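You operate a simulated robot arm through the tools that you are given. There is no shell and no other tool. Be economical: measure what you need, move in short steps, check, and stop when the job is done.

You run a simulated robot arm. Do the job below in one go: nothing can be reset, and whatever is moved stays where it is left.

TASK
Shut the third valve and scrub the pulp mark off that column.
Fine: use the pulp brush, put it back, then open the valve again. Set down upright: pulp brush. What is to be rubbed or washed off counts as gone when no trace of it is left.
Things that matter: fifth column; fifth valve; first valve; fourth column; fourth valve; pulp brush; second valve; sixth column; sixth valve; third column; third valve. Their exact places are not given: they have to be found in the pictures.

It is judged by the outcome, as a careful person would: the job done as asked, and still so three seconds after it is handed in. It fails if anything else is knocked over, pushed out of place, dropped, spilled or broken.

THE ROBOT
A 7-joint arm with a two-finger parallel gripper on a trunk, on a base that drives. Base frame: it is fixed to the floor where the robot stands at the start and does not move with it; the origin is under the middle of the robot, x ahead of it, y to its left, z up. Units: m, degrees, N and s.
Its first joint turns from -166.0 to 166.0 degrees. Places, roughly: fifth column [0.7, -0.5, 1.1]; fifth valve [0.4, -0.4, 0.7]; first valve [1.5, 0.3, 0.7]; fourth column [0.9, -0.3, 1.1]; fourth valve [0.7, -0.2, 0.7]; second valve [1.2, 0.2, 0.7]; sixth column [0.4, -0.7, 1.1]; sixth valve [0.2, -0.6, 0.7]; third column [1.2, -0.1, 1.1]; third valve [1, 0, 0.7]. Payload 3.43 kg.
The tool frame sits at the grasp point between the pads (the TCP): z along the fingers, y along the line on which they close. The tips reach 0.03 m beyond it. The gripper opens to 0.094 m. The fingers are 0.028 m wide and 0.01 m thick; the gripper's body (0.05 by 0.096 m) begins 0.055 m behind the TCP.
Orientation is that of the tool frame in the base frame, as a unit quaternion [x, y, z, w]. With the fingers straight down and closing along the base's y, the tool's x points along the base's -x, its y along +y and its z along -z.

THE INTERFACE
- The arm moves only by the tool drive_tool. Its argument "targets" is a list of rows, each an object (a shift or turn left out is 0, a gripper value left out holds the last) with "slide": the shift along the base's x, y, z in units of 25 mm (1.0 is 25 mm), a list of three; "dr": the turn, a rotation vector about the base's x, y, z in units of 8 degrees (1.0 is 8 degrees), a list of three. In form: [{"slide": [tx, ty, tz], "dr": [ax, ay, az]}, ...]. A call has 1 to 10 rows; each row shifts and turns the commanded pose from where the row before left it. "jaw" is the gripper command, from -1 (shut) to 1 (fully open), values between in proportion, set as the call begins (left out, the last holds). A call with a number of a shift or a turn outside -1 to 1 is refused whole. A row lasts 0.2 s, in which the tool goes at most 0.05 m and 8.6 degrees; a call with a longer step from one row to the next is refused whole, and so is a gripper value outside its range. Where a pose cannot be reached the arm comes as near as it can. A force on the tool above 90 N (or 10 N above the force at the start of the call, whichever is more), or a blocked arm, ends the call early, and 0.2 s more pass. Each finger travels about 0.045 m/s and halts on what it meets, pressing with about 23 N; the grip force reading is that of the motor and also rises with nothing between the fingers. The clock runs only during rows and for 0.2 s after the last one: add rows that do not move to give the fingers time. It gives the time, the measured TCP pose, the force on the tool (base axes), the opening and the grip force at its end, in the units of the frame above (readings bear some noise), with the torque about the TCP (base axes, N m) and any sound that the robot's microphone picked up.
- Cameras (640 x 400 px; columns grow to the right, rows downward): "scene" is now at [0.4623, 0.1323, 1.3146]; the picture's right is [-0.90, -0.44, 0.00], its down [-0.20, 0.41, -0.89] and it looks along [0.39, -0.80, -0.46] (base axes); focal length 214 px, centre (320, 200). "wrist" rides on the gripper at [0.076, 0.014, -0.103] in the tool frame; the picture's right is [-0.18, 0.98, 0.00], its down [-0.75, -0.14, -0.64] and it looks along [-0.63, -0.12, 0.77] (tool axes); focal length 243 px, centre (320, 200).
- get_image(camera): a new picture of that camera. The clock stands still meanwhile.
- slide_trunk(by): slides the trunk up (or, below 0, down) by that many m; the arm and the scene camera ride with it, the base frame stays. It gives what a move gives, with no picture.
- drive_base(legs): drives the robot by 1 to 6 legs, each [ahead, left, turn to the left] in m, m and degrees, along the robot's own axes; the way and the turn of a leg run together, so that a leg with both is an arc; at most 1.5 m and 180 degrees a leg. The arm and the cameras ride along, it lands a little off, and it stops where it bumps. It gives what a move gives.
- head_to(pan, tilt): turns the head with the scene camera to pan (to the left, within 103 degrees either way) and tilt (down, from -29 to 69), counted from straight ahead of the robot. It gives what a move gives.
- point_at(camera, pixels): for up to 12 pixels [column, row] of the newest picture of that camera ("zoom" is the newest enlarged one), the place [x, y, z] in the base frame of the surface seen there, good to about 0.002 m. The clock stands still meanwhile.
- close_up(camera, box): a new picture of the part [left, top, right, bottom] of that camera's present view, enlarged. The clock stands still meanwhile.
- sign_off(): hands the job in; it is judged then, once.

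Keep the steps short. Do not move on a guess: measure, check each grasp and each placing, and mend mistakes. In all there are 80 turns and 60 pictures (those below and enlarged ones count). Leave the gripper open and the arm clear of the work at the hand-in unless told otherwise, and finish with a single line.

The tools are called as a command line: name --argument value ..., lists and objects as JSON in quotes. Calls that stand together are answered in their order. drive_tool: Moves the arm, as the interface text tells. Its arguments: {"type":"object","properties":{"targets":{"type":"array","items":{"type":"object","properties":{"slide":{"type":"array","items":{"type":"number"}},"dr":{"type":"array","items":{"type":"number"}}}}},"jaw":{"type":"number"}},"required":["targets"]} The other tools are called the same way: slide_trunk (by) slides the trunk up or down; drive_base (legs) drives the base; head_to (pan, tilt) turns the head that bears the scene camera; get_image (camera) takes a picture; point_at (camera, pixels) gives the place of the surface under pixels of a picture; close_up (camera, box) takes an enlarged picture of a part of a camera's view; sign_off () hands the job in.

At the start:

```text
clock: 0.0
ee_pos: [0.3554, -0.3539, 1.3723]
orientation: [0.0, 1.0, 0.0, 0.0]
force: [0.2, 0.7, 0.0]
wrist_torque: [0.01, 0.0, -0.02]
opening: 0.094
finger_force: 0.0
trunk travel left (down, up): [-0.4, 0.09]
robot x, y, heading: [-0.001, -0.0016, -0.1]
head pan, tilt: [-63.9, 27.1]
```

scene: 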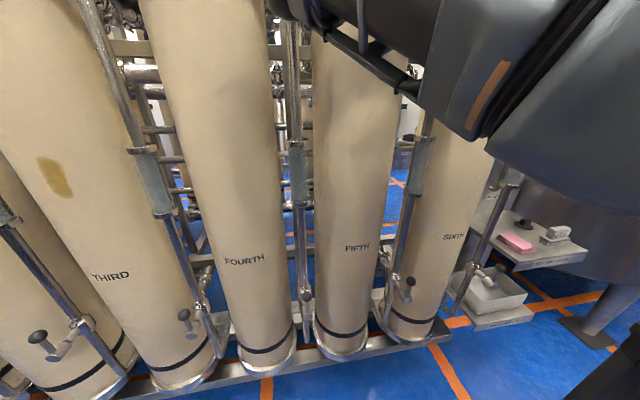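
wrist: 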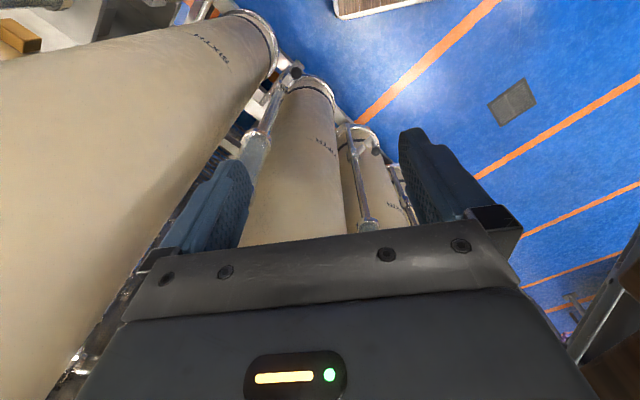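

I see the mark on the third column near (55,178) and a tray with tools near (530,240). I'll enlarge both the tray and the third valve.

close_up --camera "scene" --box '[440, 170, 640, 340]'

close_up --camera "scene" --box '[0, 200, 240, 400]'

point_at --camera "scene" --pixels '[[55, 178], [110, 277], [37, 337], [60, 350], [183, 315], [195, 332], [516, 243], [558, 232], [522, 224], [490, 275], [570, 255], [490, 295]]'

```text
2.35 times, centred on (540, 255) of scene
```

zoom: 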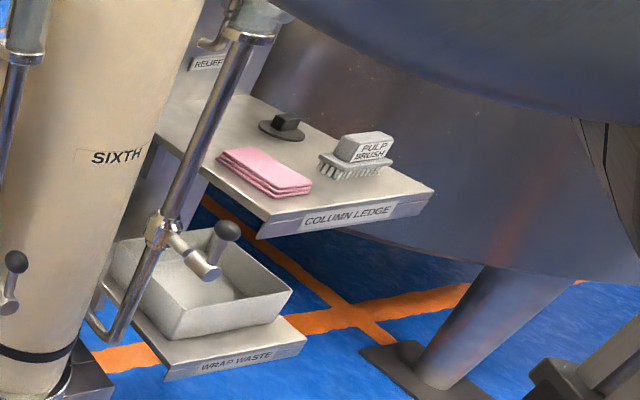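

```text
2.00 times, centred on (120, 300) of scene
```

zoom: 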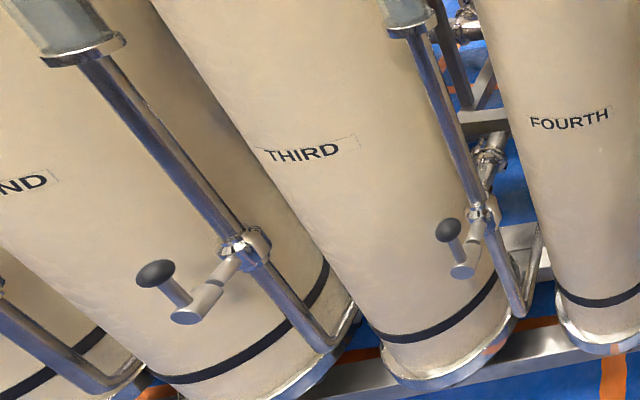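

```text
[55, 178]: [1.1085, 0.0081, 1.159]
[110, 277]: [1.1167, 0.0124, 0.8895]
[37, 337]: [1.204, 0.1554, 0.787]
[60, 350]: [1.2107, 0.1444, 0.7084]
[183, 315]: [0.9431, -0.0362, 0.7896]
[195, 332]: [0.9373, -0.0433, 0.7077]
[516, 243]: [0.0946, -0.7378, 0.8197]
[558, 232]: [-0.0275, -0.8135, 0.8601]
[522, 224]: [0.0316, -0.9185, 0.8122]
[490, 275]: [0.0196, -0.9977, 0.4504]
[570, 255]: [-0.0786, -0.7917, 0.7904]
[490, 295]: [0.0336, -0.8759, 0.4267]
```

The valve right of the third column has a knob lever at about (0.94,-0.04,0.79), and the pulp brush is on the column ledge. I'll turn the head towards the third valve to see it better.

head_to --pan -25 --tilt 40

get_image --camera "scene"

```text
clock: 1.1
ee_pos: [0.3567, -0.3544, 1.3724]
orientation: [0.0, 1.0, 0.0, 0.0]
force: [-1.1, 0.6, 0.0]
wrist_torque: [0.03, 0.01, 0.03]
opening: 0.0938
finger_force: 0.0
trunk travel left (down, up): [-0.4, 0.09]
robot x, y, heading: [-0.0022, -0.0027, 0.1]
head pan, tilt: [-25.0, 40.0]
```

```text
55 pictures are left
```

scene: 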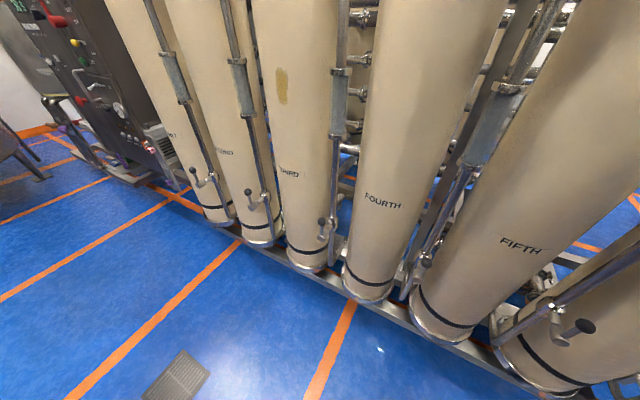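

I'll enlarge the third valve and the mark.

close_up --camera "scene" --box '[280, 180, 376, 240]'

close_up --camera "scene" --box '[230, 20, 390, 120]'

point_at --camera "zoom" --pixels '[[180, 200], [210, 195], [222, 335], [200, 270], [180, 260], [230, 260], [340, 250], [350, 100]]'

point_at --camera "scene" --pixels '[[321, 221], [323, 226], [323, 236], [331, 222], [282, 67], [282, 104], [276, 85], [288, 85], [255, 85], [330, 85], [290, 150], [282, 85]]'

```text
6.67 times, centred on (328, 210) of scene
```

zoom: 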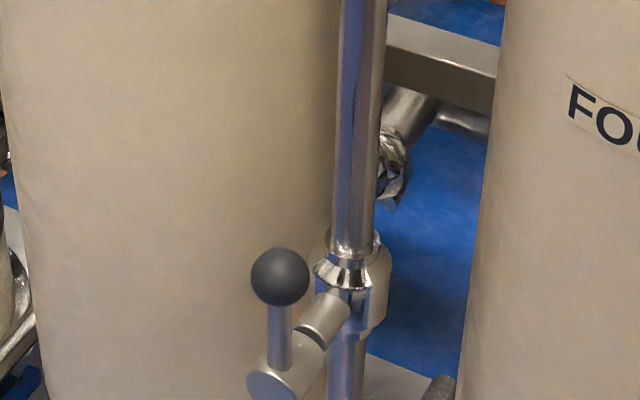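

```text
4.00 times, centred on (310, 70) of scene
```

zoom: 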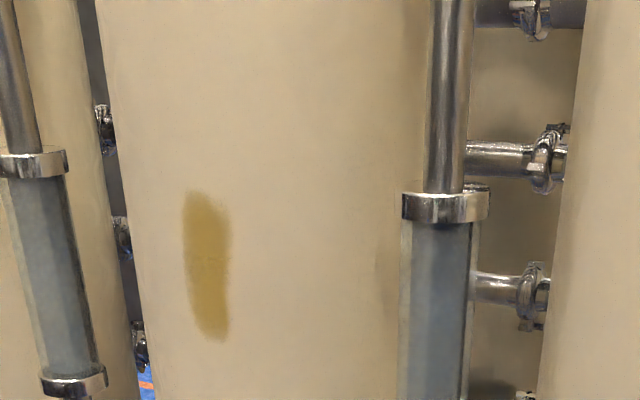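

```text
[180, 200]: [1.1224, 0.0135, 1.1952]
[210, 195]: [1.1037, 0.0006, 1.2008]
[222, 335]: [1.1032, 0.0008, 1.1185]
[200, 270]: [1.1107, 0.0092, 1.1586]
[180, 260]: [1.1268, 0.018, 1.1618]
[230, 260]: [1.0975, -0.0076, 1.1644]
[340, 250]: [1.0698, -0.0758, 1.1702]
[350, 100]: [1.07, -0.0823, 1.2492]
```

```text
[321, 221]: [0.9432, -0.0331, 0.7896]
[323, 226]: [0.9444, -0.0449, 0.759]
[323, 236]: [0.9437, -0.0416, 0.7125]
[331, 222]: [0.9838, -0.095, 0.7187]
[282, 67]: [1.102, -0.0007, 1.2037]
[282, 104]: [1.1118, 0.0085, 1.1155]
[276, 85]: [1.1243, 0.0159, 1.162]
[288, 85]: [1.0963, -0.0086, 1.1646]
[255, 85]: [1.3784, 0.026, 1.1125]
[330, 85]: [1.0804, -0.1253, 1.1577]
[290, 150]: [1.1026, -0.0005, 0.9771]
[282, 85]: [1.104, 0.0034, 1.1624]
```

The mark spans about z 1.11–1.205 on the front of the third column. All levers stand up, so the lever is presumably in line with the pipe when open. A small move parallel to the row brings the valve, mark and ledge all within reach. I'll drive there, then lower the trunk.

drive_base --legs '[[0.1, 0.06, 0]]'

slide_trunk --by -0.25

head_to --pan -30 --tilt 30

get_image --camera "scene"

```text
clock: 2.3
ee_pos: [0.4572, -0.2949, 1.3706]
orientation: [0.001, 1.0, 0.0, 0.0]
force: [-0.5, 0.0, -0.3]
wrist_torque: [-0.01, 0.0, 0.0]
opening: 0.094
finger_force: 0.1
trunk travel left (down, up): [-0.4, 0.09]
robot x, y, heading: [0.1034, 0.0584, 0.2]
head pan, tilt: [-25.0, 40.0]
```

```text
clock: 4.9
ee_pos: [0.4579, -0.2953, 1.1222]
orientation: [0.001, 1.0, 0.0, 0.0]
force: [-0.4, 0.0, 0.0]
wrist_torque: [-0.03, 0.04, 0.01]
opening: 0.0942
finger_force: 0.0
trunk travel left (down, up): [-0.15, 0.34]
robot x, y, heading: [0.1011, 0.056, 0.0]
head pan, tilt: [-25.0, 40.0]
```

```text
clock: 5.6
ee_pos: [0.4567, -0.2966, 1.1217]
orientation: [0.0, 1.0, 0.0, 0.0]
force: [0.3, 0.2, 0.5]
wrist_torque: [0.02, -0.01, 0.02]
opening: 0.0939
finger_force: 0.1
trunk travel left (down, up): [-0.15, 0.34]
robot x, y, heading: [0.103, 0.0554, 0.1]
head pan, tilt: [-30.0, 30.0]
```

```text
52 pictures are left
```

scene: 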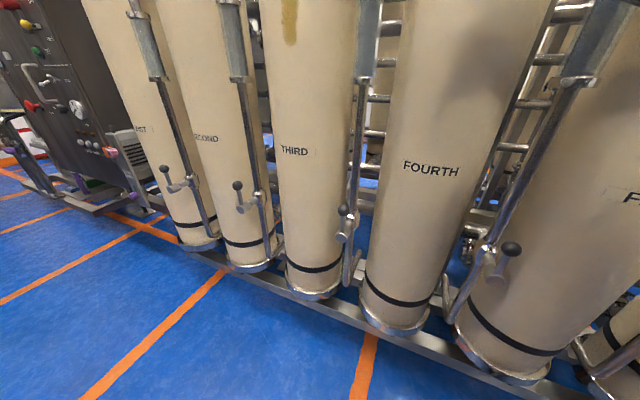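

Lever knobs look clear. I'll yaw the tool to face the row while moving parallel to it, away from the columns.

drive_tool --targets '[{"slide": [0.6, 1, 0], "dr": [0, 0, -0.949]}, {"slide": [0.6, 1, 0], "dr": [0, 0, -0.949]}, {"slide": [0.6, 1, 0], "dr": [0, 0, -0.949]}, {"slide": [0.6, 1, 0], "dr": [0, 0, -0.949]}, {"slide": [0.6, 1, 0], "dr": [0, 0, -0.949]}, {"slide": [0.6, 1, 0], "dr": [0, 0, -0.949]}, {"slide": [0.6, 1, 0], "dr": [0, 0, -0.949]}]' --jaw 1

drive_tool --targets '[{"slide": [0.6, 0.8, -0.5], "dr": [-0.75, -0.5625, 0]}, {"slide": [0.6, 0.8, -0.5], "dr": [-0.75, -0.5625, 0]}, {"slide": [0.6, 0.8, -0.5], "dr": [-0.75, -0.5625, 0]}, {"slide": [0.6, 0.8, -0.5], "dr": [-0.75, -0.5625, 0]}, {"slide": [0.6, 0.8, -0.5], "dr": [-0.75, -0.5625, 0]}, {"slide": [0.6, 0.8, -0.5], "dr": [-0.75, -0.5625, 0]}]'

drive_tool --targets '[{"slide": [0.8, 0.6, -0.8], "dr": [-0.75, -0.5625, 0]}, {"slide": [0.8, 0.6, -0.8], "dr": [-0.75, -0.5625, 0]}, {"slide": [0.8, 0.6, -0.8], "dr": [-0.75, -0.5625, 0]}, {"slide": [0.8, 0.6, -0.8], "dr": [-0.75, -0.5625, 0]}, {"slide": [0.8, 0.6, -0.8], "dr": [-0.75, -0.5625, 0]}, {"slide": [0.8, 0.6, -0.8], "dr": [-0.75, -0.5625, 0]}]'

get_image --camera "scene"

```text
clock: 6.0
ee_pos: [0.4658, -0.2838, 1.1227]
orientation: [0.04, 0.999, -0.009, -0.008]
force: [0.6, -11.4, 0.6]
wrist_torque: [1.1, 0.16, 0.14]
opening: 0.0943
finger_force: 0.1
trunk travel left (down, up): [-0.15, 0.34]
robot x, y, heading: [0.1022, 0.0592, 0.1]
head pan, tilt: [-30.0, 30.0]
stopped in row 2: the force on the tool passed its limit at 231 N (the readings are from after the stop); the commanded pose is now the measured one
```

```text
clock: 6.3
ee_pos: [0.4693, -0.2863, 1.1244]
orientation: [0.029, 0.999, -0.029, -0.008]
force: [1.4, -10.6, 1.5]
wrist_torque: [1.03, 0.21, 0.08]
opening: 0.0942
finger_force: 0.1
trunk travel left (down, up): [-0.15, 0.34]
robot x, y, heading: [0.098, 0.0622, -0.2]
head pan, tilt: [-30.0, 30.0]
stopped in row 1: the force on the tool passed its limit at 208 N (the readings are from after the stop); the commanded pose is now the measured one
```

```text
clock: 6.6
ee_pos: [0.4716, -0.2886, 1.1233]
orientation: [0.02, 0.999, -0.048, -0.006]
force: [2.0, -5.5, -1.4]
wrist_torque: [0.34, 0.22, -0.03]
opening: 0.0941
finger_force: 0.1
trunk travel left (down, up): [-0.15, 0.34]
robot x, y, heading: [0.1011, 0.0594, -0.1]
head pan, tilt: [-30.0, 30.0]
stopped in row 1: the force on the tool passed its limit at 170 N (the readings are from after the stop); the commanded pose is now the measured one
```

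```text
51 pictures are left
```

scene: 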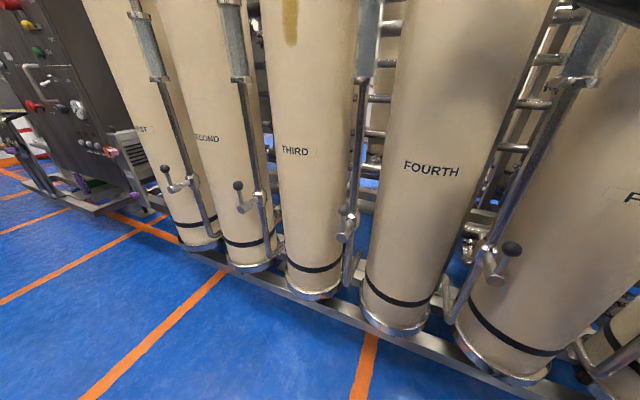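

Something blocks the tool on its +y side. I'll stop and look before moving again.

get_image --camera "wrist"

head_to --pan -80 --tilt 10

get_image --camera "scene"

```text
50 pictures are left
```

wrist: 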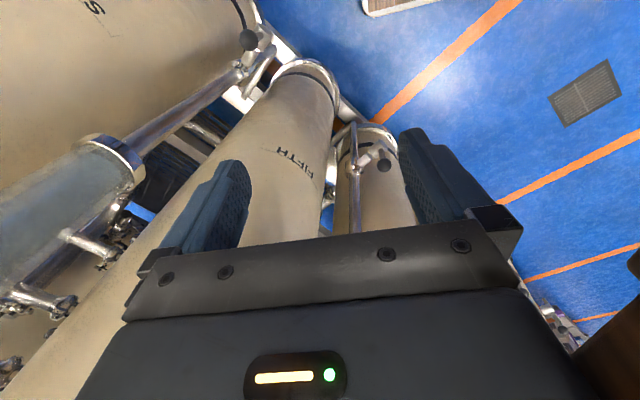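

```text
clock: 7.8
ee_pos: [0.4713, -0.2899, 1.1245]
orientation: [0.02, 0.999, -0.048, -0.006]
force: [4.4, -16.6, -1.3]
wrist_torque: [1.55, 0.43, 0.06]
opening: 0.0943
finger_force: 0.0
trunk travel left (down, up): [-0.15, 0.34]
robot x, y, heading: [0.1041, 0.0587, 0.2]
head pan, tilt: [-80.0, 10.0]
```

```text
49 pictures are left
```

scene: 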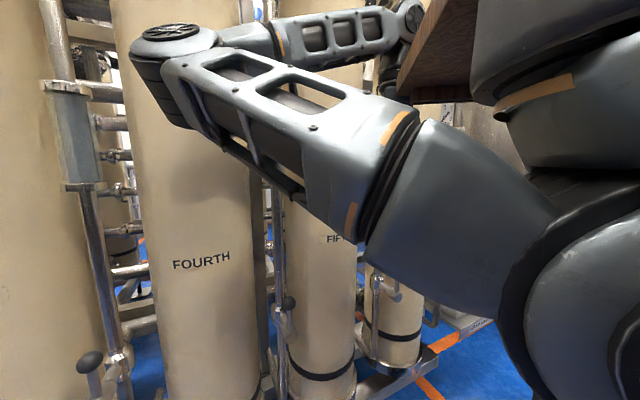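

point_at --camera "scene" --pixels '[[450, 20], [400, 80], [440, 100], [415, 20], [390, 30], [175, 35], [135, 65], [170, 110], [300, 30], [550, 100], [230, 130], [430, 170]]'

point_at --camera "wrist" --pixels '[[630, 300], [600, 380], [635, 265], [580, 355]]'

```text
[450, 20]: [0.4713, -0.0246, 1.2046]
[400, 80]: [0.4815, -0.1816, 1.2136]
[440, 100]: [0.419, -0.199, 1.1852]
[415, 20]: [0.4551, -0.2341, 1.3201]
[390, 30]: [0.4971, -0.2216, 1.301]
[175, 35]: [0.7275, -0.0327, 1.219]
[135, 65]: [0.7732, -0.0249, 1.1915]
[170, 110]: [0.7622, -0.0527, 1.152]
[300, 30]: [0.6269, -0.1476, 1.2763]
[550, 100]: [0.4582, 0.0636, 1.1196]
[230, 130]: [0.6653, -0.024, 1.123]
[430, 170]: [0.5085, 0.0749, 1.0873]
```

```text
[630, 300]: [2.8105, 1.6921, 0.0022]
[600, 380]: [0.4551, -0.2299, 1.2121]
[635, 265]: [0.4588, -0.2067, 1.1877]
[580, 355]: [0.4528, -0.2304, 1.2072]
```

A brown board at x<0.48, y>-0.23, z≈1.2 blocks the gripper. It rides with the robot, so it is part of it. I'll back off in -y, then go forward around its edge, staying clear of the columns.

drive_tool --targets '[{"slide": [0, -0.8, 0]}, {"slide": [0.6, 0, 0]}, {"slide": [1, 0, 0]}, {"slide": [1, 0, 0]}, {"slide": [1, 0.3, 0]}, {"slide": [1, 0.3, 0]}]'

get_image --camera "scene"

get_image --camera "wrist"

```text
clock: 9.2
ee_pos: [0.5862, -0.2959, 1.1245]
orientation: [0.021, 0.999, -0.048, -0.006]
force: [-0.9, -0.2, 0.2]
wrist_torque: [0.02, -0.05, -0.01]
opening: 0.094
finger_force: 0.0
trunk travel left (down, up): [-0.15, 0.34]
robot x, y, heading: [0.1025, 0.0579, 0.2]
head pan, tilt: [-80.0, 10.0]
```

```text
48 pictures are left
```

scene: 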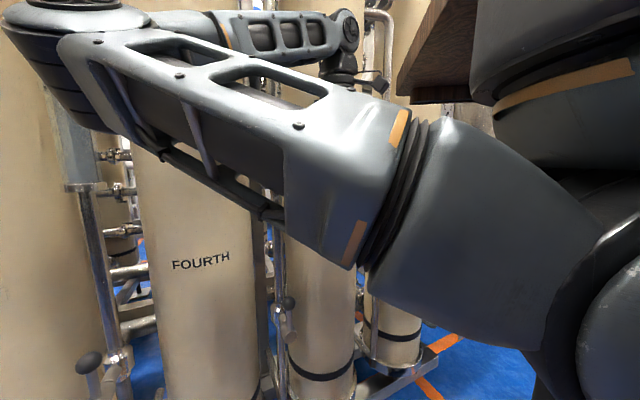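

```text
47 pictures are left
```

wrist: 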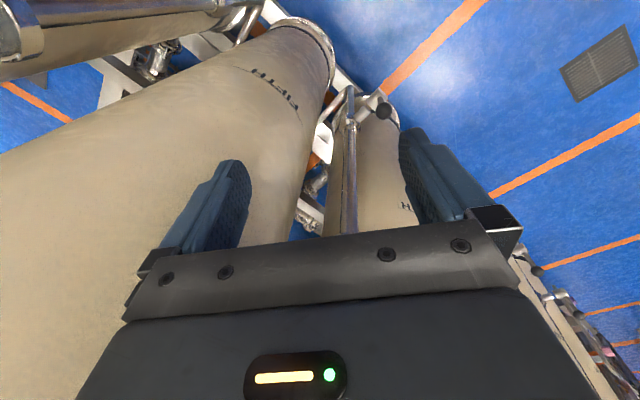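

Contact is gone. I'll move on between the board and the columns, yawing the tool towards the row.

drive_tool --targets '[{"slide": [0.4, 0.7, 0], "dr": [0, 0, -0.905]}, {"slide": [0.4, 0.7, 0], "dr": [0, 0, -0.905]}, {"slide": [0.4, 0.7, 0], "dr": [0, 0, -0.905]}, {"slide": [0.4, 0.7, 0], "dr": [0, 0, -0.905]}, {"slide": [0.4, 0.7, 0], "dr": [0, 0, -0.905]}, {"slide": [0.4, 0.7, 0], "dr": [0, 0, -0.905]}, {"slide": [0.4, 0.7, 0], "dr": [0, 0, -0.905]}, {"slide": [0.4, 0.7, 0], "dr": [0.41, -0.55, 0]}]'

```text
clock: 11.0
ee_pos: [0.6677, -0.1548, 1.1236]
orientation: [0.447, 0.894, 0.002, -0.005]
force: [0.1, -0.3, 0.6]
wrist_torque: [0.0, 0.01, 0.01]
opening: 0.0941
finger_force: 0.0
trunk travel left (down, up): [-0.15, 0.34]
robot x, y, heading: [0.1021, 0.0616, 0.1]
head pan, tilt: [-80.0, 10.0]
```

drive_tool --targets '[{"slide": [0.6, 0.5, 0], "dr": [-0.75, -0.5625, 0]}, {"slide": [0.6, 0.5, 0], "dr": [-0.75, -0.5625, 0]}, {"slide": [0.6, 0.5, 0], "dr": [-0.75, -0.5625, 0]}, {"slide": [0.6, 0.5, 0], "dr": [-0.75, -0.5625, 0]}, {"slide": [0.6, 0.5, 0], "dr": [-0.75, -0.5625, 0]}, {"slide": [0.6, 0.5, 0], "dr": [-0.75, -0.5625, 0]}]'

head_to --pan -40 --tilt 20

get_image --camera "scene"

```text
clock: 12.6
ee_pos: [0.747, -0.1016, 1.1215]
orientation: [0.44, 0.814, -0.183, 0.332]
force: [-0.3, 1.2, -0.4]
wrist_torque: [-0.03, 0.0, -0.03]
opening: 0.0941
finger_force: 0.0
trunk travel left (down, up): [-0.15, 0.34]
robot x, y, heading: [0.1027, 0.0569, -0.1]
head pan, tilt: [-80.0, 10.0]
stopped in row 6: the arm was blocked; the commanded pose is now the measured one
```

```text
clock: 13.6
ee_pos: [0.7476, -0.1043, 1.1198]
orientation: [0.442, 0.814, -0.184, 0.329]
force: [0.3, -0.2, 0.1]
wrist_torque: [-0.03, 0.01, -0.01]
opening: 0.0938
finger_force: 0.1
trunk travel left (down, up): [-0.15, 0.34]
robot x, y, heading: [0.1015, 0.0556, -0.1]
head pan, tilt: [-40.0, 20.0]
```

```text
46 pictures are left
```

scene: 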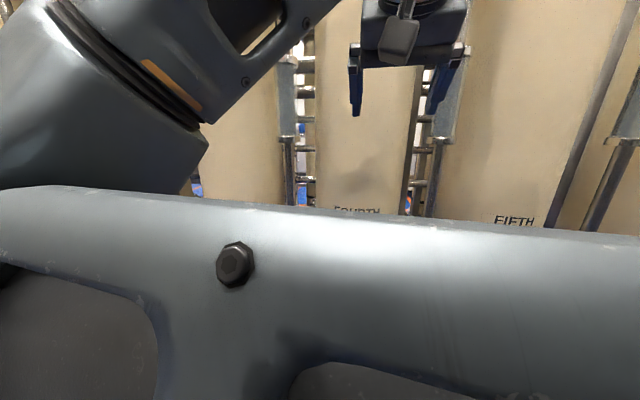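

The arm is blocked at about 43° of pitch. I'll measure how close the links are to the head to tell whether it is self-contact.

point_at --camera "scene" --pixels '[[235, 265], [20, 210], [600, 260], [320, 225], [80, 120], [240, 50], [400, 30], [150, 70], [60, 320], [450, 300]]'

head_to --pan 20 --tilt 10

get_image --camera "scene"

```text
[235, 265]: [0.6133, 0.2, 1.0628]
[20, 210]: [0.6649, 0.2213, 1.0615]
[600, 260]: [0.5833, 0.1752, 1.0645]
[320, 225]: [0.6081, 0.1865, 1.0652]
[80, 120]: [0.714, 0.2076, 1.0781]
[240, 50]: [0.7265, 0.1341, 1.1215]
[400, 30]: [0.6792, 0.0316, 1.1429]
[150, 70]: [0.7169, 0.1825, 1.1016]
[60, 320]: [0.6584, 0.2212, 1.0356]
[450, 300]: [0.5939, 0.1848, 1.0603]
```

```text
clock: 14.9
ee_pos: [0.7474, -0.1018, 1.1223]
orientation: [0.44, 0.814, -0.182, 0.332]
force: [0.6, -0.2, 0.7]
wrist_torque: [0.02, -0.03, 0.01]
opening: 0.0939
finger_force: 0.0
trunk travel left (down, up): [-0.15, 0.34]
robot x, y, heading: [0.1047, 0.0598, -0.2]
head pan, tilt: [20.0, 10.0]
```

```text
45 pictures are left
```

scene: 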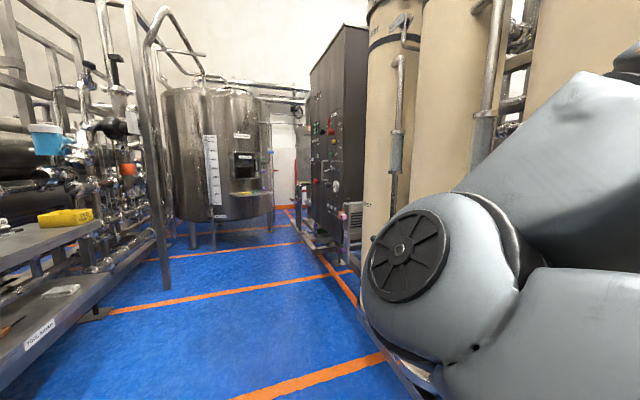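

The upper link lies right against the head. If I turn the base left, the target sits to the robot's right and the elbow stays clear of the head. First I'll reverse the pitch and check clearance to the left bench.

point_at --camera "scene" --pixels '[[90, 290], [40, 335], [60, 230], [165, 280], [420, 250], [400, 60], [580, 120], [450, 330]]'

drive_tool --targets '[{"slide": [-0.6, -0.5, 0], "dr": [0.75, 0.5625, 0]}, {"slide": [-0.6, -0.5, 0], "dr": [0.75, 0.5625, 0]}, {"slide": [-0.6, -0.5, 0], "dr": [0.75, 0.5625, 0]}, {"slide": [-0.6, -0.5, 0], "dr": [0.75, 0.5625, 0]}, {"slide": [-0.6, -0.5, 0], "dr": [0.75, 0.5625, 0]}]'

```text
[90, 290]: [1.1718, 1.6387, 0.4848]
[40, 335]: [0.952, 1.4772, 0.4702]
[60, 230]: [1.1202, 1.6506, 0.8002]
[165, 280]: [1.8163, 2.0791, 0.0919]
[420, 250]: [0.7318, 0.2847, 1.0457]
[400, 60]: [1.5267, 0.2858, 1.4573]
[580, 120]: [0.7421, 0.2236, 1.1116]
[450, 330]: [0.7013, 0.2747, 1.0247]
```

```text
clock: 16.1
ee_pos: [0.6726, -0.1633, 1.1224]
orientation: [0.468, 0.882, -0.05, 0.042]
force: [-0.5, -0.4, -0.3]
wrist_torque: [-0.01, -0.04, -0.02]
opening: 0.0941
finger_force: 0.0
trunk travel left (down, up): [-0.15, 0.34]
robot x, y, heading: [0.1022, 0.0617, -0.0]
head pan, tilt: [20.0, 10.0]
```

The left bench is over 1.4 m away. Turning the base left by 60°.

drive_base --legs '[[0, 0, 60]]'

head_to --pan -70 --tilt 25

get_image --camera "scene"

```text
clock: 19.1
ee_pos: [0.5888, 0.4311, 1.122]
orientation: [-0.025, 0.998, -0.023, 0.061]
force: [0.4, 0.2, -0.4]
wrist_torque: [0.01, -0.01, -0.01]
opening: 0.0943
finger_force: 0.0
trunk travel left (down, up): [-0.15, 0.34]
robot x, y, heading: [0.1026, 0.0575, 58.8]
head pan, tilt: [20.0, 10.0]
```

```text
clock: 20.8
ee_pos: [0.5883, 0.4316, 1.1215]
orientation: [-0.026, 0.998, -0.021, 0.06]
force: [-0.1, -0.7, 0.5]
wrist_torque: [0.01, 0.0, 0.02]
opening: 0.0942
finger_force: 0.0
trunk travel left (down, up): [-0.15, 0.34]
robot x, y, heading: [0.1032, 0.0569, 58.7]
head pan, tilt: [-70.0, 25.0]
```

```text
44 pictures are left
```

scene: 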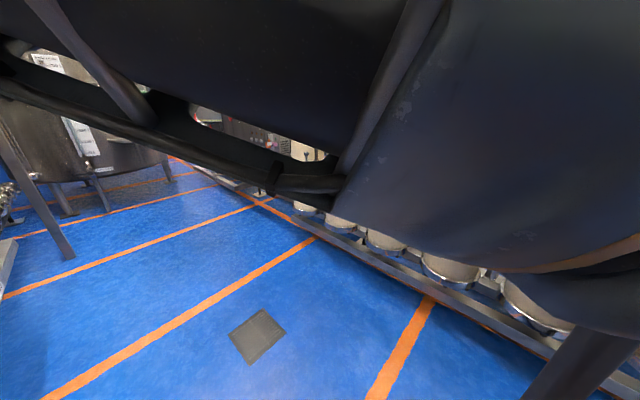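

Now I'll yaw the tool to face the row from the new heading, moving it to the right side.

drive_tool --targets '[{"slide": [0.6, -1, 0], "dr": [0, 0, -1]}, {"slide": [0.6, -1, 0], "dr": [0, 0, -1]}, {"slide": [0.6, -1, 0], "dr": [0, 0, -1]}, {"slide": [0.6, -1, 0], "dr": [0, 0, -1]}, {"slide": [0.6, -1, 0], "dr": [0, 0, -1]}, {"slide": [0.6, -1, 0], "dr": [0, 0, -1]}, {"slide": [0.6, -1, 0], "dr": [0, 0, -1]}, {"slide": [0.6, -1, 0], "dr": [0.2, -0.26, 0]}]'

drive_tool --targets '[{"slide": [0, -0.6, -0.4], "dr": [-0.75, -0.5625, 0]}, {"slide": [0, -0.6, -0.4], "dr": [-0.75, -0.5625, 0]}, {"slide": [0, -0.6, -0.4], "dr": [-0.75, -0.5625, 0]}, {"slide": [0, -0.6, -0.4], "dr": [-0.75, -0.5625, 0]}, {"slide": [0, -0.6, -0.4], "dr": [-0.75, -0.5625, 0]}]'

get_image --camera "scene"

```text
clock: 22.6
ee_pos: [0.7098, 0.2344, 1.1217]
orientation: [0.448, 0.892, -0.027, 0.053]
force: [-0.1, -0.3, 0.7]
wrist_torque: [-0.02, -0.04, 0.0]
opening: 0.0941
finger_force: 0.1
trunk travel left (down, up): [-0.15, 0.34]
robot x, y, heading: [0.1031, 0.0578, 58.9]
head pan, tilt: [-70.0, 25.0]
```

```text
clock: 23.8
ee_pos: [0.7094, 0.1569, 1.0729]
orientation: [0.415, 0.827, -0.17, 0.339]
force: [-0.1, -0.5, 0.3]
wrist_torque: [-0.02, 0.02, -0.03]
opening: 0.0941
finger_force: 0.1
trunk travel left (down, up): [-0.15, 0.34]
robot x, y, heading: [0.1026, 0.0579, 58.7]
head pan, tilt: [-70.0, 25.0]
```

```text
43 pictures are left
```

scene: 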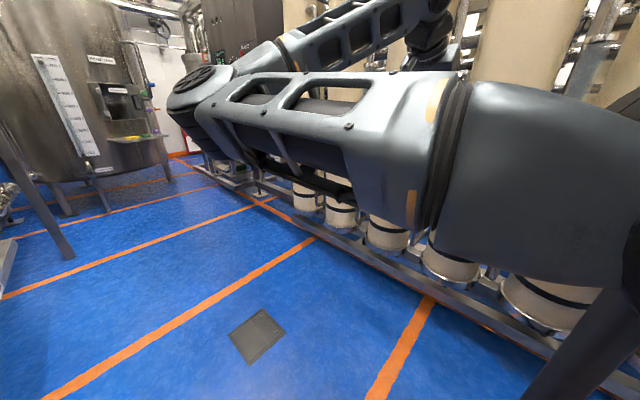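

Arm is now well clear of the head. I'll complete the pitch and descend toward the third valve's front.

drive_tool --targets '[{"slide": [0.6, -0.2, -0.9], "dr": [-0.757, -0.568, 0]}, {"slide": [0.6, -0.2, -0.9], "dr": [-0.757, -0.568, 0]}, {"slide": [0.6, -0.2, -0.9], "dr": [-0.757, -0.568, 0]}, {"slide": [0.6, -0.2, -0.9], "dr": [-0.757, -0.568, 0]}, {"slide": [0.6, -0.2, -0.9], "dr": [-0.757, -0.568, 0]}, {"slide": [0.6, -0.2, -0.9], "dr": [-0.757, -0.568, 0]}]'

get_image --camera "wrist"

get_image --camera "scene"

```text
clock: 25.2
ee_pos: [0.7971, 0.1277, 0.9369]
orientation: [0.317, 0.632, -0.316, 0.632]
force: [0.1, -0.7, -0.1]
wrist_torque: [0.01, 0.01, -0.01]
opening: 0.0937
finger_force: 0.2
trunk travel left (down, up): [-0.15, 0.34]
robot x, y, heading: [0.1068, 0.0573, 59.0]
head pan, tilt: [-70.0, 25.0]
```

```text
42 pictures are left
```

wrist: 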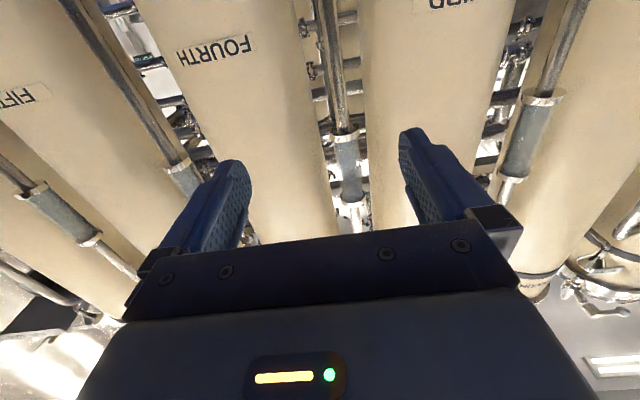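

```text
41 pictures are left
```

scene: 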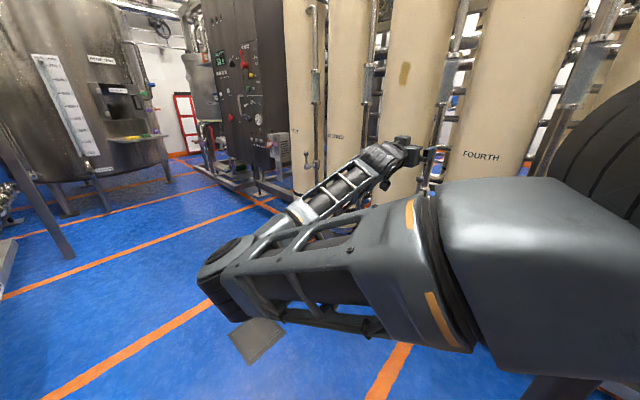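

Orientation is exactly as wanted. From my measurements the knob centre is about (0.951,-0.039,0.778) and the shaft is at z≈0.705. I'll move to a point 12 cm in front of the knob.

drive_tool --targets '[{"slide": [0.469, -0.406, -0.909]}, {"slide": [0.469, -0.406, -0.909]}, {"slide": [0.469, -0.406, -0.909]}, {"slide": [0.469, -0.406, -0.909]}, {"slide": [0.469, -0.406, -0.909]}, {"slide": [0.469, -0.406, -0.909]}, {"slide": [0.469, -0.406, -0.909]}]'

head_to --pan -90 --tilt 25

get_image --camera "scene"

get_image --camera "wrist"

```text
clock: 26.8
ee_pos: [0.8797, 0.0566, 0.7785]
orientation: [0.316, 0.633, -0.316, 0.632]
force: [-0.1, -0.5, -0.7]
wrist_torque: [-0.01, 0.02, 0.02]
opening: 0.0938
finger_force: 0.0
trunk travel left (down, up): [-0.15, 0.34]
robot x, y, heading: [0.0984, 0.0591, 58.8]
head pan, tilt: [-70.0, 25.0]
```

```text
clock: 27.6
ee_pos: [0.879, 0.0552, 0.7782]
orientation: [0.317, 0.633, -0.316, 0.632]
force: [-0.1, 0.3, -0.2]
wrist_torque: [-0.03, -0.01, 0.01]
opening: 0.0941
finger_force: 0.0
trunk travel left (down, up): [-0.15, 0.34]
robot x, y, heading: [0.1043, 0.057, 58.6]
head pan, tilt: [-90.0, 25.0]
```

```text
40 pictures are left
```

scene: 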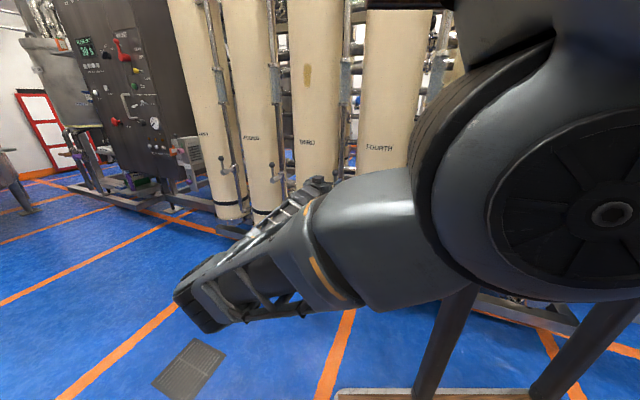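

```text
39 pictures are left
```

wrist: 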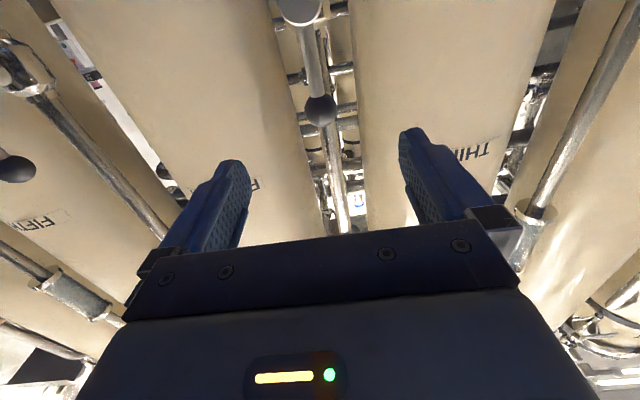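

The wrist picture shows the knob (321,110) between the fingers. Measuring it, with the shaft end at the top (300,10).

point_at --camera "wrist" --pixels '[[321, 110], [306, 110], [336, 110], [321, 96], [300, 10], [315, 70], [283, 5], [318, 5]]'

close_up --camera "wrist" --box '[240, 0, 400, 100]'

```text
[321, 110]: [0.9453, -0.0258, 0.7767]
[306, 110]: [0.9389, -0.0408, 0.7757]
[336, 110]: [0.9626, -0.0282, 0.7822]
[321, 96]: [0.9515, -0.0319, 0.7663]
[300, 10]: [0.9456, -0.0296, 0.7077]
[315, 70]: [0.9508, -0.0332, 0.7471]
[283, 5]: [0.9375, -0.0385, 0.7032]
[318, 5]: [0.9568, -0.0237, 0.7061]
```

```text
4.00 times, centred on (320, 50) of wrist
```

zoom: 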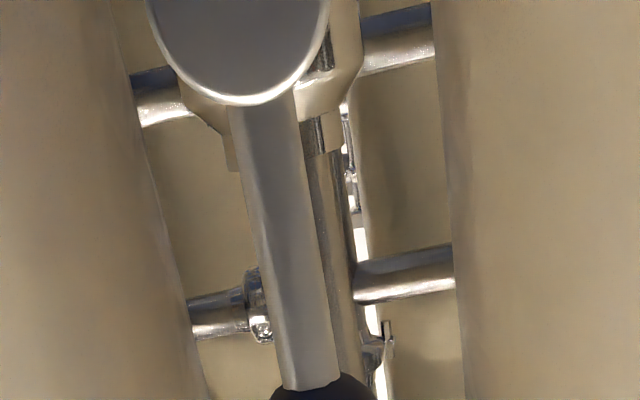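

Knob centre ≈ (0.954,-0.038,0.782), shaft axis at z≈0.704, lever radius ≈ 0.079. Advancing onto the knob with open jaws, then closing.

drive_tool --targets '[{"slide": [0.499, -0.626, 0.02]}, {"slide": [0.499, -0.626, 0.02]}, {"slide": [0.499, -0.626, 0.02]}, {"slide": [0.499, -0.626, 0.02]}, {"slide": [0.499, -0.626, 0.02]}, {"slide": [0.499, -0.626, 0.02]}]'

drive_tool --targets '[{}, {}, {}, {}, {}, {}]' --jaw -1

get_image --camera "wrist"

```text
clock: 29.0
ee_pos: [0.9565, -0.0398, 0.7822]
orientation: [0.318, 0.633, -0.316, 0.631]
force: [-0.7, -0.1, 0.7]
wrist_torque: [0.0, -0.01, -0.02]
opening: 0.094
finger_force: 0.0
trunk travel left (down, up): [-0.15, 0.34]
robot x, y, heading: [0.1002, 0.0583, 58.9]
head pan, tilt: [-90.0, 25.0]
```

```text
clock: 30.4
ee_pos: [0.9562, -0.0403, 0.7809]
orientation: [0.317, 0.633, -0.316, 0.632]
force: [-1.3, -3.9, 1.9]
wrist_torque: [-0.18, 0.05, 0.0]
opening: 0.029
finger_force: 44.4
trunk travel left (down, up): [-0.15, 0.34]
robot x, y, heading: [0.101, 0.0609, 58.9]
head pan, tilt: [-90.0, 25.0]
```

```text
37 pictures are left
```

wrist: 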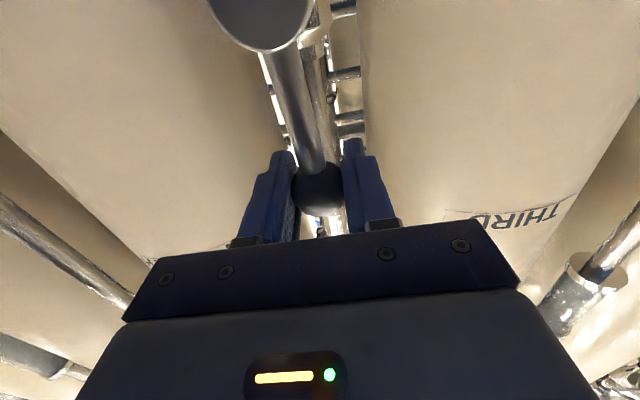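

The knob is gripped (opening 0.029). I'll try turning clockwise (seen from the front) by about 22° and watch the force.

drive_tool --targets '[{"slide": [-0.33, -0.247, -0.027], "dr": [0.5625, -0.75, 0]}, {"slide": [-0.324, -0.243, -0.081], "dr": [0.5625, -0.75, 0]}, {"slide": [-0.314, -0.235, -0.133], "dr": [0.5625, -0.75, 0]}]'

```text
clock: 31.2
ee_pos: [0.9508, -0.0388, 0.7785]
orientation: [0.42, 0.57, -0.176, 0.683]
force: [20.7, -3.4, 0.1]
wrist_torque: [0.4, 0.29, 0.26]
opening: 0.0296
finger_force: 44.7
trunk travel left (down, up): [-0.15, 0.34]
robot x, y, heading: [0.1059, 0.0594, 59.0]
head pan, tilt: [-90.0, 25.0]
stopped in row 3: the force on the tool passed its limit at 92 N (the readings are from after the stop); the commanded pose is now the measured one
```

It hits a stop at 92 N, so clockwise is blocked. I'll roll back to the start pose and try counter-clockwise.

drive_tool --targets '[{"slide": [0.08, -0.02, 0.04], "dr": [-0.5625, 0.75, 0]}, {"slide": [0.08, -0.02, 0.04], "dr": [-0.5625, 0.75, 0]}, {"slide": [0.04, 0, 0.04], "dr": [-0.5625, 0.75, 0]}, {}]'

drive_tool --targets '[{"slide": [0.33, 0.247, -0.027], "dr": [-0.5625, 0.75, 0]}, {"slide": [0.324, 0.243, -0.081], "dr": [-0.5625, 0.75, 0]}, {"slide": [0.314, 0.235, -0.133], "dr": [-0.5625, 0.75, 0]}]'

```text
clock: 32.2
ee_pos: [0.9525, -0.0406, 0.781]
orientation: [0.304, 0.644, -0.307, 0.631]
force: [-14.5, 26.7, -5.6]
wrist_torque: [-0.02, -0.13, 0.07]
opening: 0.0294
finger_force: 45.2
trunk travel left (down, up): [-0.15, 0.34]
robot x, y, heading: [0.1048, 0.0584, 59.0]
head pan, tilt: [-90.0, 25.0]
```

```text
clock: 33.0
ee_pos: [0.9756, -0.0249, 0.7767]
orientation: [0.178, 0.693, -0.426, 0.553]
force: [-14.4, 13.9, 0.4]
wrist_torque: [0.46, 0.61, -0.35]
opening: 0.0291
finger_force: 45.0
trunk travel left (down, up): [-0.15, 0.34]
robot x, y, heading: [0.1028, 0.0581, 59.0]
head pan, tilt: [-90.0, 25.0]
```

Counter-clockwise moves freely (~22° done). Continuing the arc to 90°.

drive_tool --targets '[{"slide": [0.297, 0.223, -0.183], "dr": [-0.5625, 0.75, 0]}, {"slide": [0.275, 0.206, -0.229], "dr": [-0.5625, 0.75, 0]}, {"slide": [0.249, 0.187, -0.273], "dr": [-0.5625, 0.75, 0]}, {"slide": [0.218, 0.164, -0.311], "dr": [-0.5625, 0.75, 0]}, {"slide": [0.183, 0.137, -0.344], "dr": [-0.5625, 0.75, 0]}]'

drive_tool --targets '[{"slide": [0.146, 0.11, -0.371], "dr": [-0.5625, 0.75, 0]}, {"slide": [0.106, 0.08, -0.392], "dr": [-0.5625, 0.75, 0]}, {"slide": [0.065, 0.049, -0.405], "dr": [-0.5625, 0.75, 0]}, {"slide": [0.022, 0.016, -0.412], "dr": [-0.5625, 0.75, 0]}]'

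get_image --camera "wrist"

```text
clock: 34.2
ee_pos: [1.0095, -0.0013, 0.7449]
orientation: [-0.048, 0.716, -0.583, 0.381]
force: [26.8, -14.8, 5.8]
wrist_torque: [0.2, 0.06, -0.17]
opening: 0.0293
finger_force: 45.0
trunk travel left (down, up): [-0.15, 0.34]
robot x, y, heading: [0.1075, 0.0608, 58.7]
head pan, tilt: [-90.0, 25.0]
```

```text
clock: 35.2
ee_pos: [1.0164, 0.0075, 0.7015]
orientation: [-0.227, 0.683, -0.662, 0.212]
force: [33.4, -10.2, -2.1]
wrist_torque: [0.09, 0.0, 0.26]
opening: 0.029
finger_force: 44.9
trunk travel left (down, up): [-0.15, 0.34]
robot x, y, heading: [0.1049, 0.0573, 59.0]
head pan, tilt: [-90.0, 25.0]
```

```text
36 pictures are left
```

wrist: 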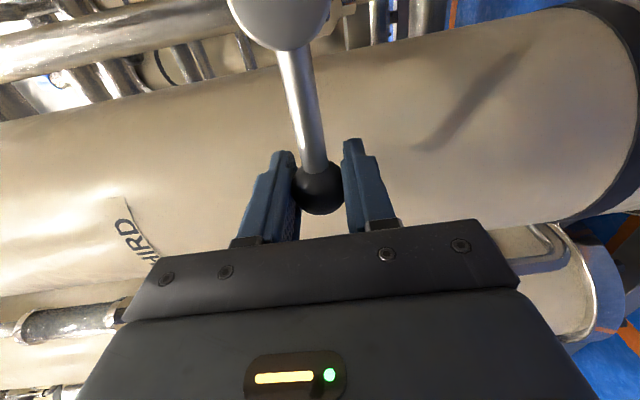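

At about 90° (knob at z 0.7015, level with the shaft). I'll push slightly further to find the stop.

drive_tool --targets '[{"slide": [-0.022, -0.016, -0.412], "dr": [-0.5625, 0.75, 0]}, {"slide": [-0.04, -0.03, -0.25], "dr": [-0.3, 0.4, 0]}]'

```text
clock: 35.9
ee_pos: [1.0163, 0.0061, 0.6961]
orientation: [0.286, -0.65, 0.689, -0.145]
force: [-14.1, 19.0, 63.0]
wrist_torque: [0.07, -0.44, -0.01]
opening: 0.0292
finger_force: 45.5
trunk travel left (down, up): [-0.15, 0.34]
robot x, y, heading: [0.1038, 0.063, 58.9]
head pan, tilt: [-90.0, 25.0]
```

A 63 N resistance shows the stop at just over 90°, so the valve is shut. I'll ease off the load, open the jaws and look.

drive_tool --targets '[{"slide": [0, 0, 0.35], "dr": [0.2, -0.27, 0]}, {}, {}, {}, {}, {}, {}, {}]' --jaw 1

drive_tool --targets '[{"slide": [-0.48, 0.64, 0]}, {"slide": [-0.48, 0.64, 0]}, {"slide": [-0.48, 0.64, 0]}, {"slide": [-0.48, 0.64, 0]}, {"slide": [-0.48, 0.64, 0]}, {"slide": [-0.48, 0.64, 0]}, {"slide": [-0.48, 0.64, 0]}]'

get_image --camera "wrist"

```text
clock: 37.6
ee_pos: [1.0134, 0.0047, 0.6963]
orientation: [0.276, -0.661, 0.679, -0.159]
force: [-0.9, 0.2, -0.3]
wrist_torque: [-0.01, 0.02, -0.01]
opening: 0.094
finger_force: 0.1
trunk travel left (down, up): [-0.15, 0.34]
robot x, y, heading: [0.1021, 0.057, 58.7]
head pan, tilt: [-90.0, 25.0]
```

```text
clock: 39.2
ee_pos: [0.9295, 0.1165, 0.697]
orientation: [0.275, -0.661, 0.679, -0.159]
force: [-0.1, 0.4, 0.4]
wrist_torque: [0.02, 0.0, -0.01]
opening: 0.0939
finger_force: 0.0
trunk travel left (down, up): [-0.15, 0.34]
robot x, y, heading: [0.1034, 0.0585, 58.9]
head pan, tilt: [-90.0, 25.0]
```

```text
35 pictures are left
```

wrist: 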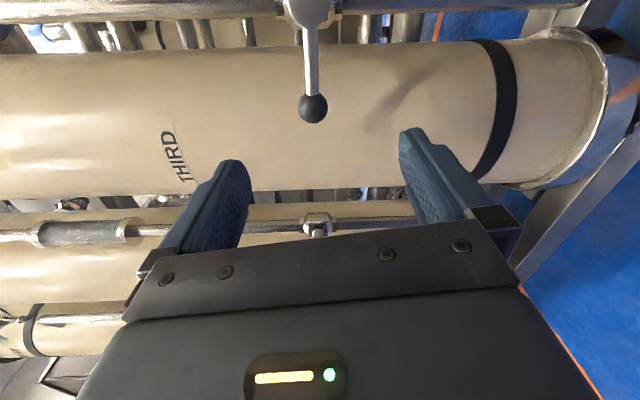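

The lever is now horizontal and the valve is shut. I'll roll the tool back upright while retreating, then pitch it down into a compact pose before moving the base to the brush.

drive_tool --targets '[{"slide": [-0.43, 0.4, 0.6], "dr": [0.6, -0.8, 0]}, {"slide": [-0.43, 0.4, 0.7], "dr": [0.6, -0.8, 0]}, {"slide": [-0.43, 0.3, 0.8], "dr": [0.6, -0.8, 0]}, {"slide": [-0.43, 0.3, 0.8], "dr": [0.6, -0.8, 0]}, {"slide": [-0.43, 0.2, 0.9], "dr": [0.6, -0.8, 0]}, {"slide": [-0.43, 0.2, 0.9], "dr": [0.6, -0.8, 0]}]'

drive_tool --targets '[{"slide": [-0.4, 0.2, 0.9], "dr": [0.6, -0.8, 0]}, {"slide": [-0.4, 0.2, 0.9], "dr": [0.6, -0.8, 0]}, {"slide": [-0.4, 0.2, 0.9], "dr": [0.6, -0.8, 0]}, {"slide": [-0.4, 0.2, 0.9], "dr": [0.6, -0.8, 0]}, {"slide": [-0.4, 0.2, 0.9], "dr": [0.6, -0.8, 0]}, {"slide": [-0.4, 0.2, 0.9], "dr": [0.6, -0.8, 0]}]'

```text
clock: 40.6
ee_pos: [0.8674, 0.1604, 0.8136]
orientation: [0.01, 0.718, -0.548, 0.429]
force: [0.4, 0.6, -0.1]
wrist_torque: [-0.03, 0.0, 0.01]
opening: 0.094
finger_force: 0.1
trunk travel left (down, up): [-0.15, 0.34]
robot x, y, heading: [0.1035, 0.0589, 58.8]
head pan, tilt: [-90.0, 25.0]
```

```text
clock: 42.0
ee_pos: [0.8072, 0.1907, 0.9494]
orientation: [0.291, 0.651, -0.323, 0.623]
force: [0.5, -0.1, -0.9]
wrist_torque: [0.02, 0.0, -0.01]
opening: 0.0939
finger_force: 0.0
trunk travel left (down, up): [-0.15, 0.34]
robot x, y, heading: [0.1042, 0.0599, 59.1]
head pan, tilt: [-90.0, 25.0]
```

drive_tool --targets '[{"slide": [-0.3, 0, 0.567], "dr": [0.75, 0.5625, 0]}, {"slide": [-0.3, 0, 0.567], "dr": [0.75, 0.5625, 0]}, {"slide": [-0.3, 0, 0.567], "dr": [0.75, 0.5625, 0]}, {"slide": [-0.3, 0, 0.567], "dr": [0.75, 0.5625, 0]}, {"slide": [-0.3, 0, 0.567], "dr": [0.75, 0.5625, 0]}, {"slide": [-0.3, 0, 0.567], "dr": [0.75, 0.5625, 0]}]'

drive_tool --targets '[{"slide": [-0.6, 0, 0.567], "dr": [0.75, 0.5625, 0]}, {"slide": [-0.6, 0, 0.567], "dr": [0.75, 0.5625, 0]}, {"slide": [-0.6, 0, 0.567], "dr": [0.75, 0.5625, 0]}, {"slide": [-0.6, 0, 0.567], "dr": [0.75, 0.5625, 0]}, {"slide": [-0.6, 0, 0.567], "dr": [0.75, 0.5625, 0]}, {"slide": [-0.6, 0, 0.567], "dr": [0.75, 0.5625, 0]}]'

get_image --camera "scene"

```text
clock: 43.5
ee_pos: [0.7601, 0.19, 1.0266]
orientation: [0.382, 0.844, -0.178, 0.332]
force: [0.2, 0.5, -0.2]
wrist_torque: [0.0, 0.0, -0.01]
opening: 0.0942
finger_force: 0.0
trunk travel left (down, up): [-0.15, 0.34]
robot x, y, heading: [0.1008, 0.0578, 58.8]
head pan, tilt: [-90.0, 25.0]
```

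```text
clock: 44.9
ee_pos: [0.674, 0.1972, 1.1134]
orientation: [0.418, 0.908, -0.001, -0.004]
force: [-0.2, -0.6, 0.3]
wrist_torque: [0.01, -0.03, -0.02]
opening: 0.0941
finger_force: 0.0
trunk travel left (down, up): [-0.15, 0.34]
robot x, y, heading: [0.1023, 0.0622, 58.9]
head pan, tilt: [-90.0, 25.0]
```

```text
34 pictures are left
```

scene: 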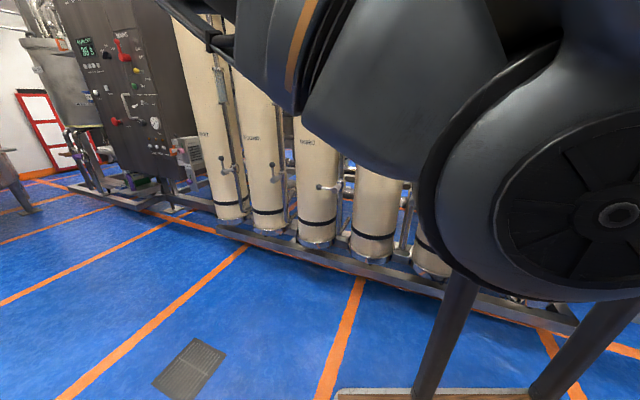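

Moving the base slightly away from the row, then turning back to heading ~0, and looking toward the ledge.

drive_base --legs '[[0.026, 0.074, 0], [0, 0, -59]]'

head_to --pan -95 --tilt 25

get_image --camera "scene"

```text
clock: 48.5
ee_pos: [0.4637, -0.2996, 1.1114]
orientation: [0.812, 0.583, 0.003, -0.005]
force: [-0.4, -0.2, -0.6]
wrist_torque: [0.01, -0.02, 0.0]
opening: 0.0937
finger_force: 0.1
trunk travel left (down, up): [-0.15, 0.34]
robot x, y, heading: [0.0516, 0.1176, -0.1]
head pan, tilt: [-90.0, 25.0]
```

```text
clock: 49.2
ee_pos: [0.4649, -0.2991, 1.1095]
orientation: [0.812, 0.583, 0.001, -0.009]
force: [0.3, -0.9, -0.8]
wrist_torque: [0.01, -0.02, 0.05]
opening: 0.0937
finger_force: 0.0
trunk travel left (down, up): [-0.15, 0.34]
robot x, y, heading: [0.0512, 0.1155, 0.3]
head pan, tilt: [-95.0, 25.0]
```

```text
33 pictures are left
```

scene: 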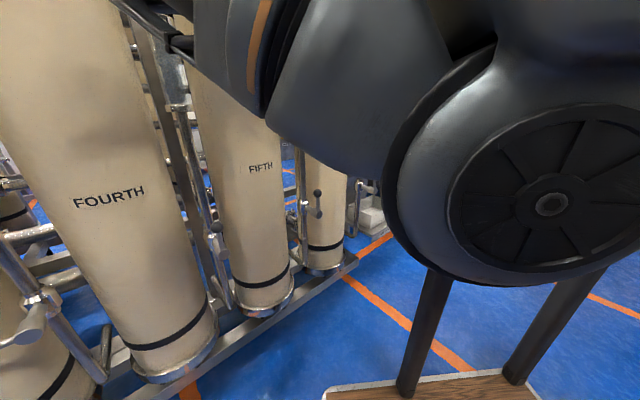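

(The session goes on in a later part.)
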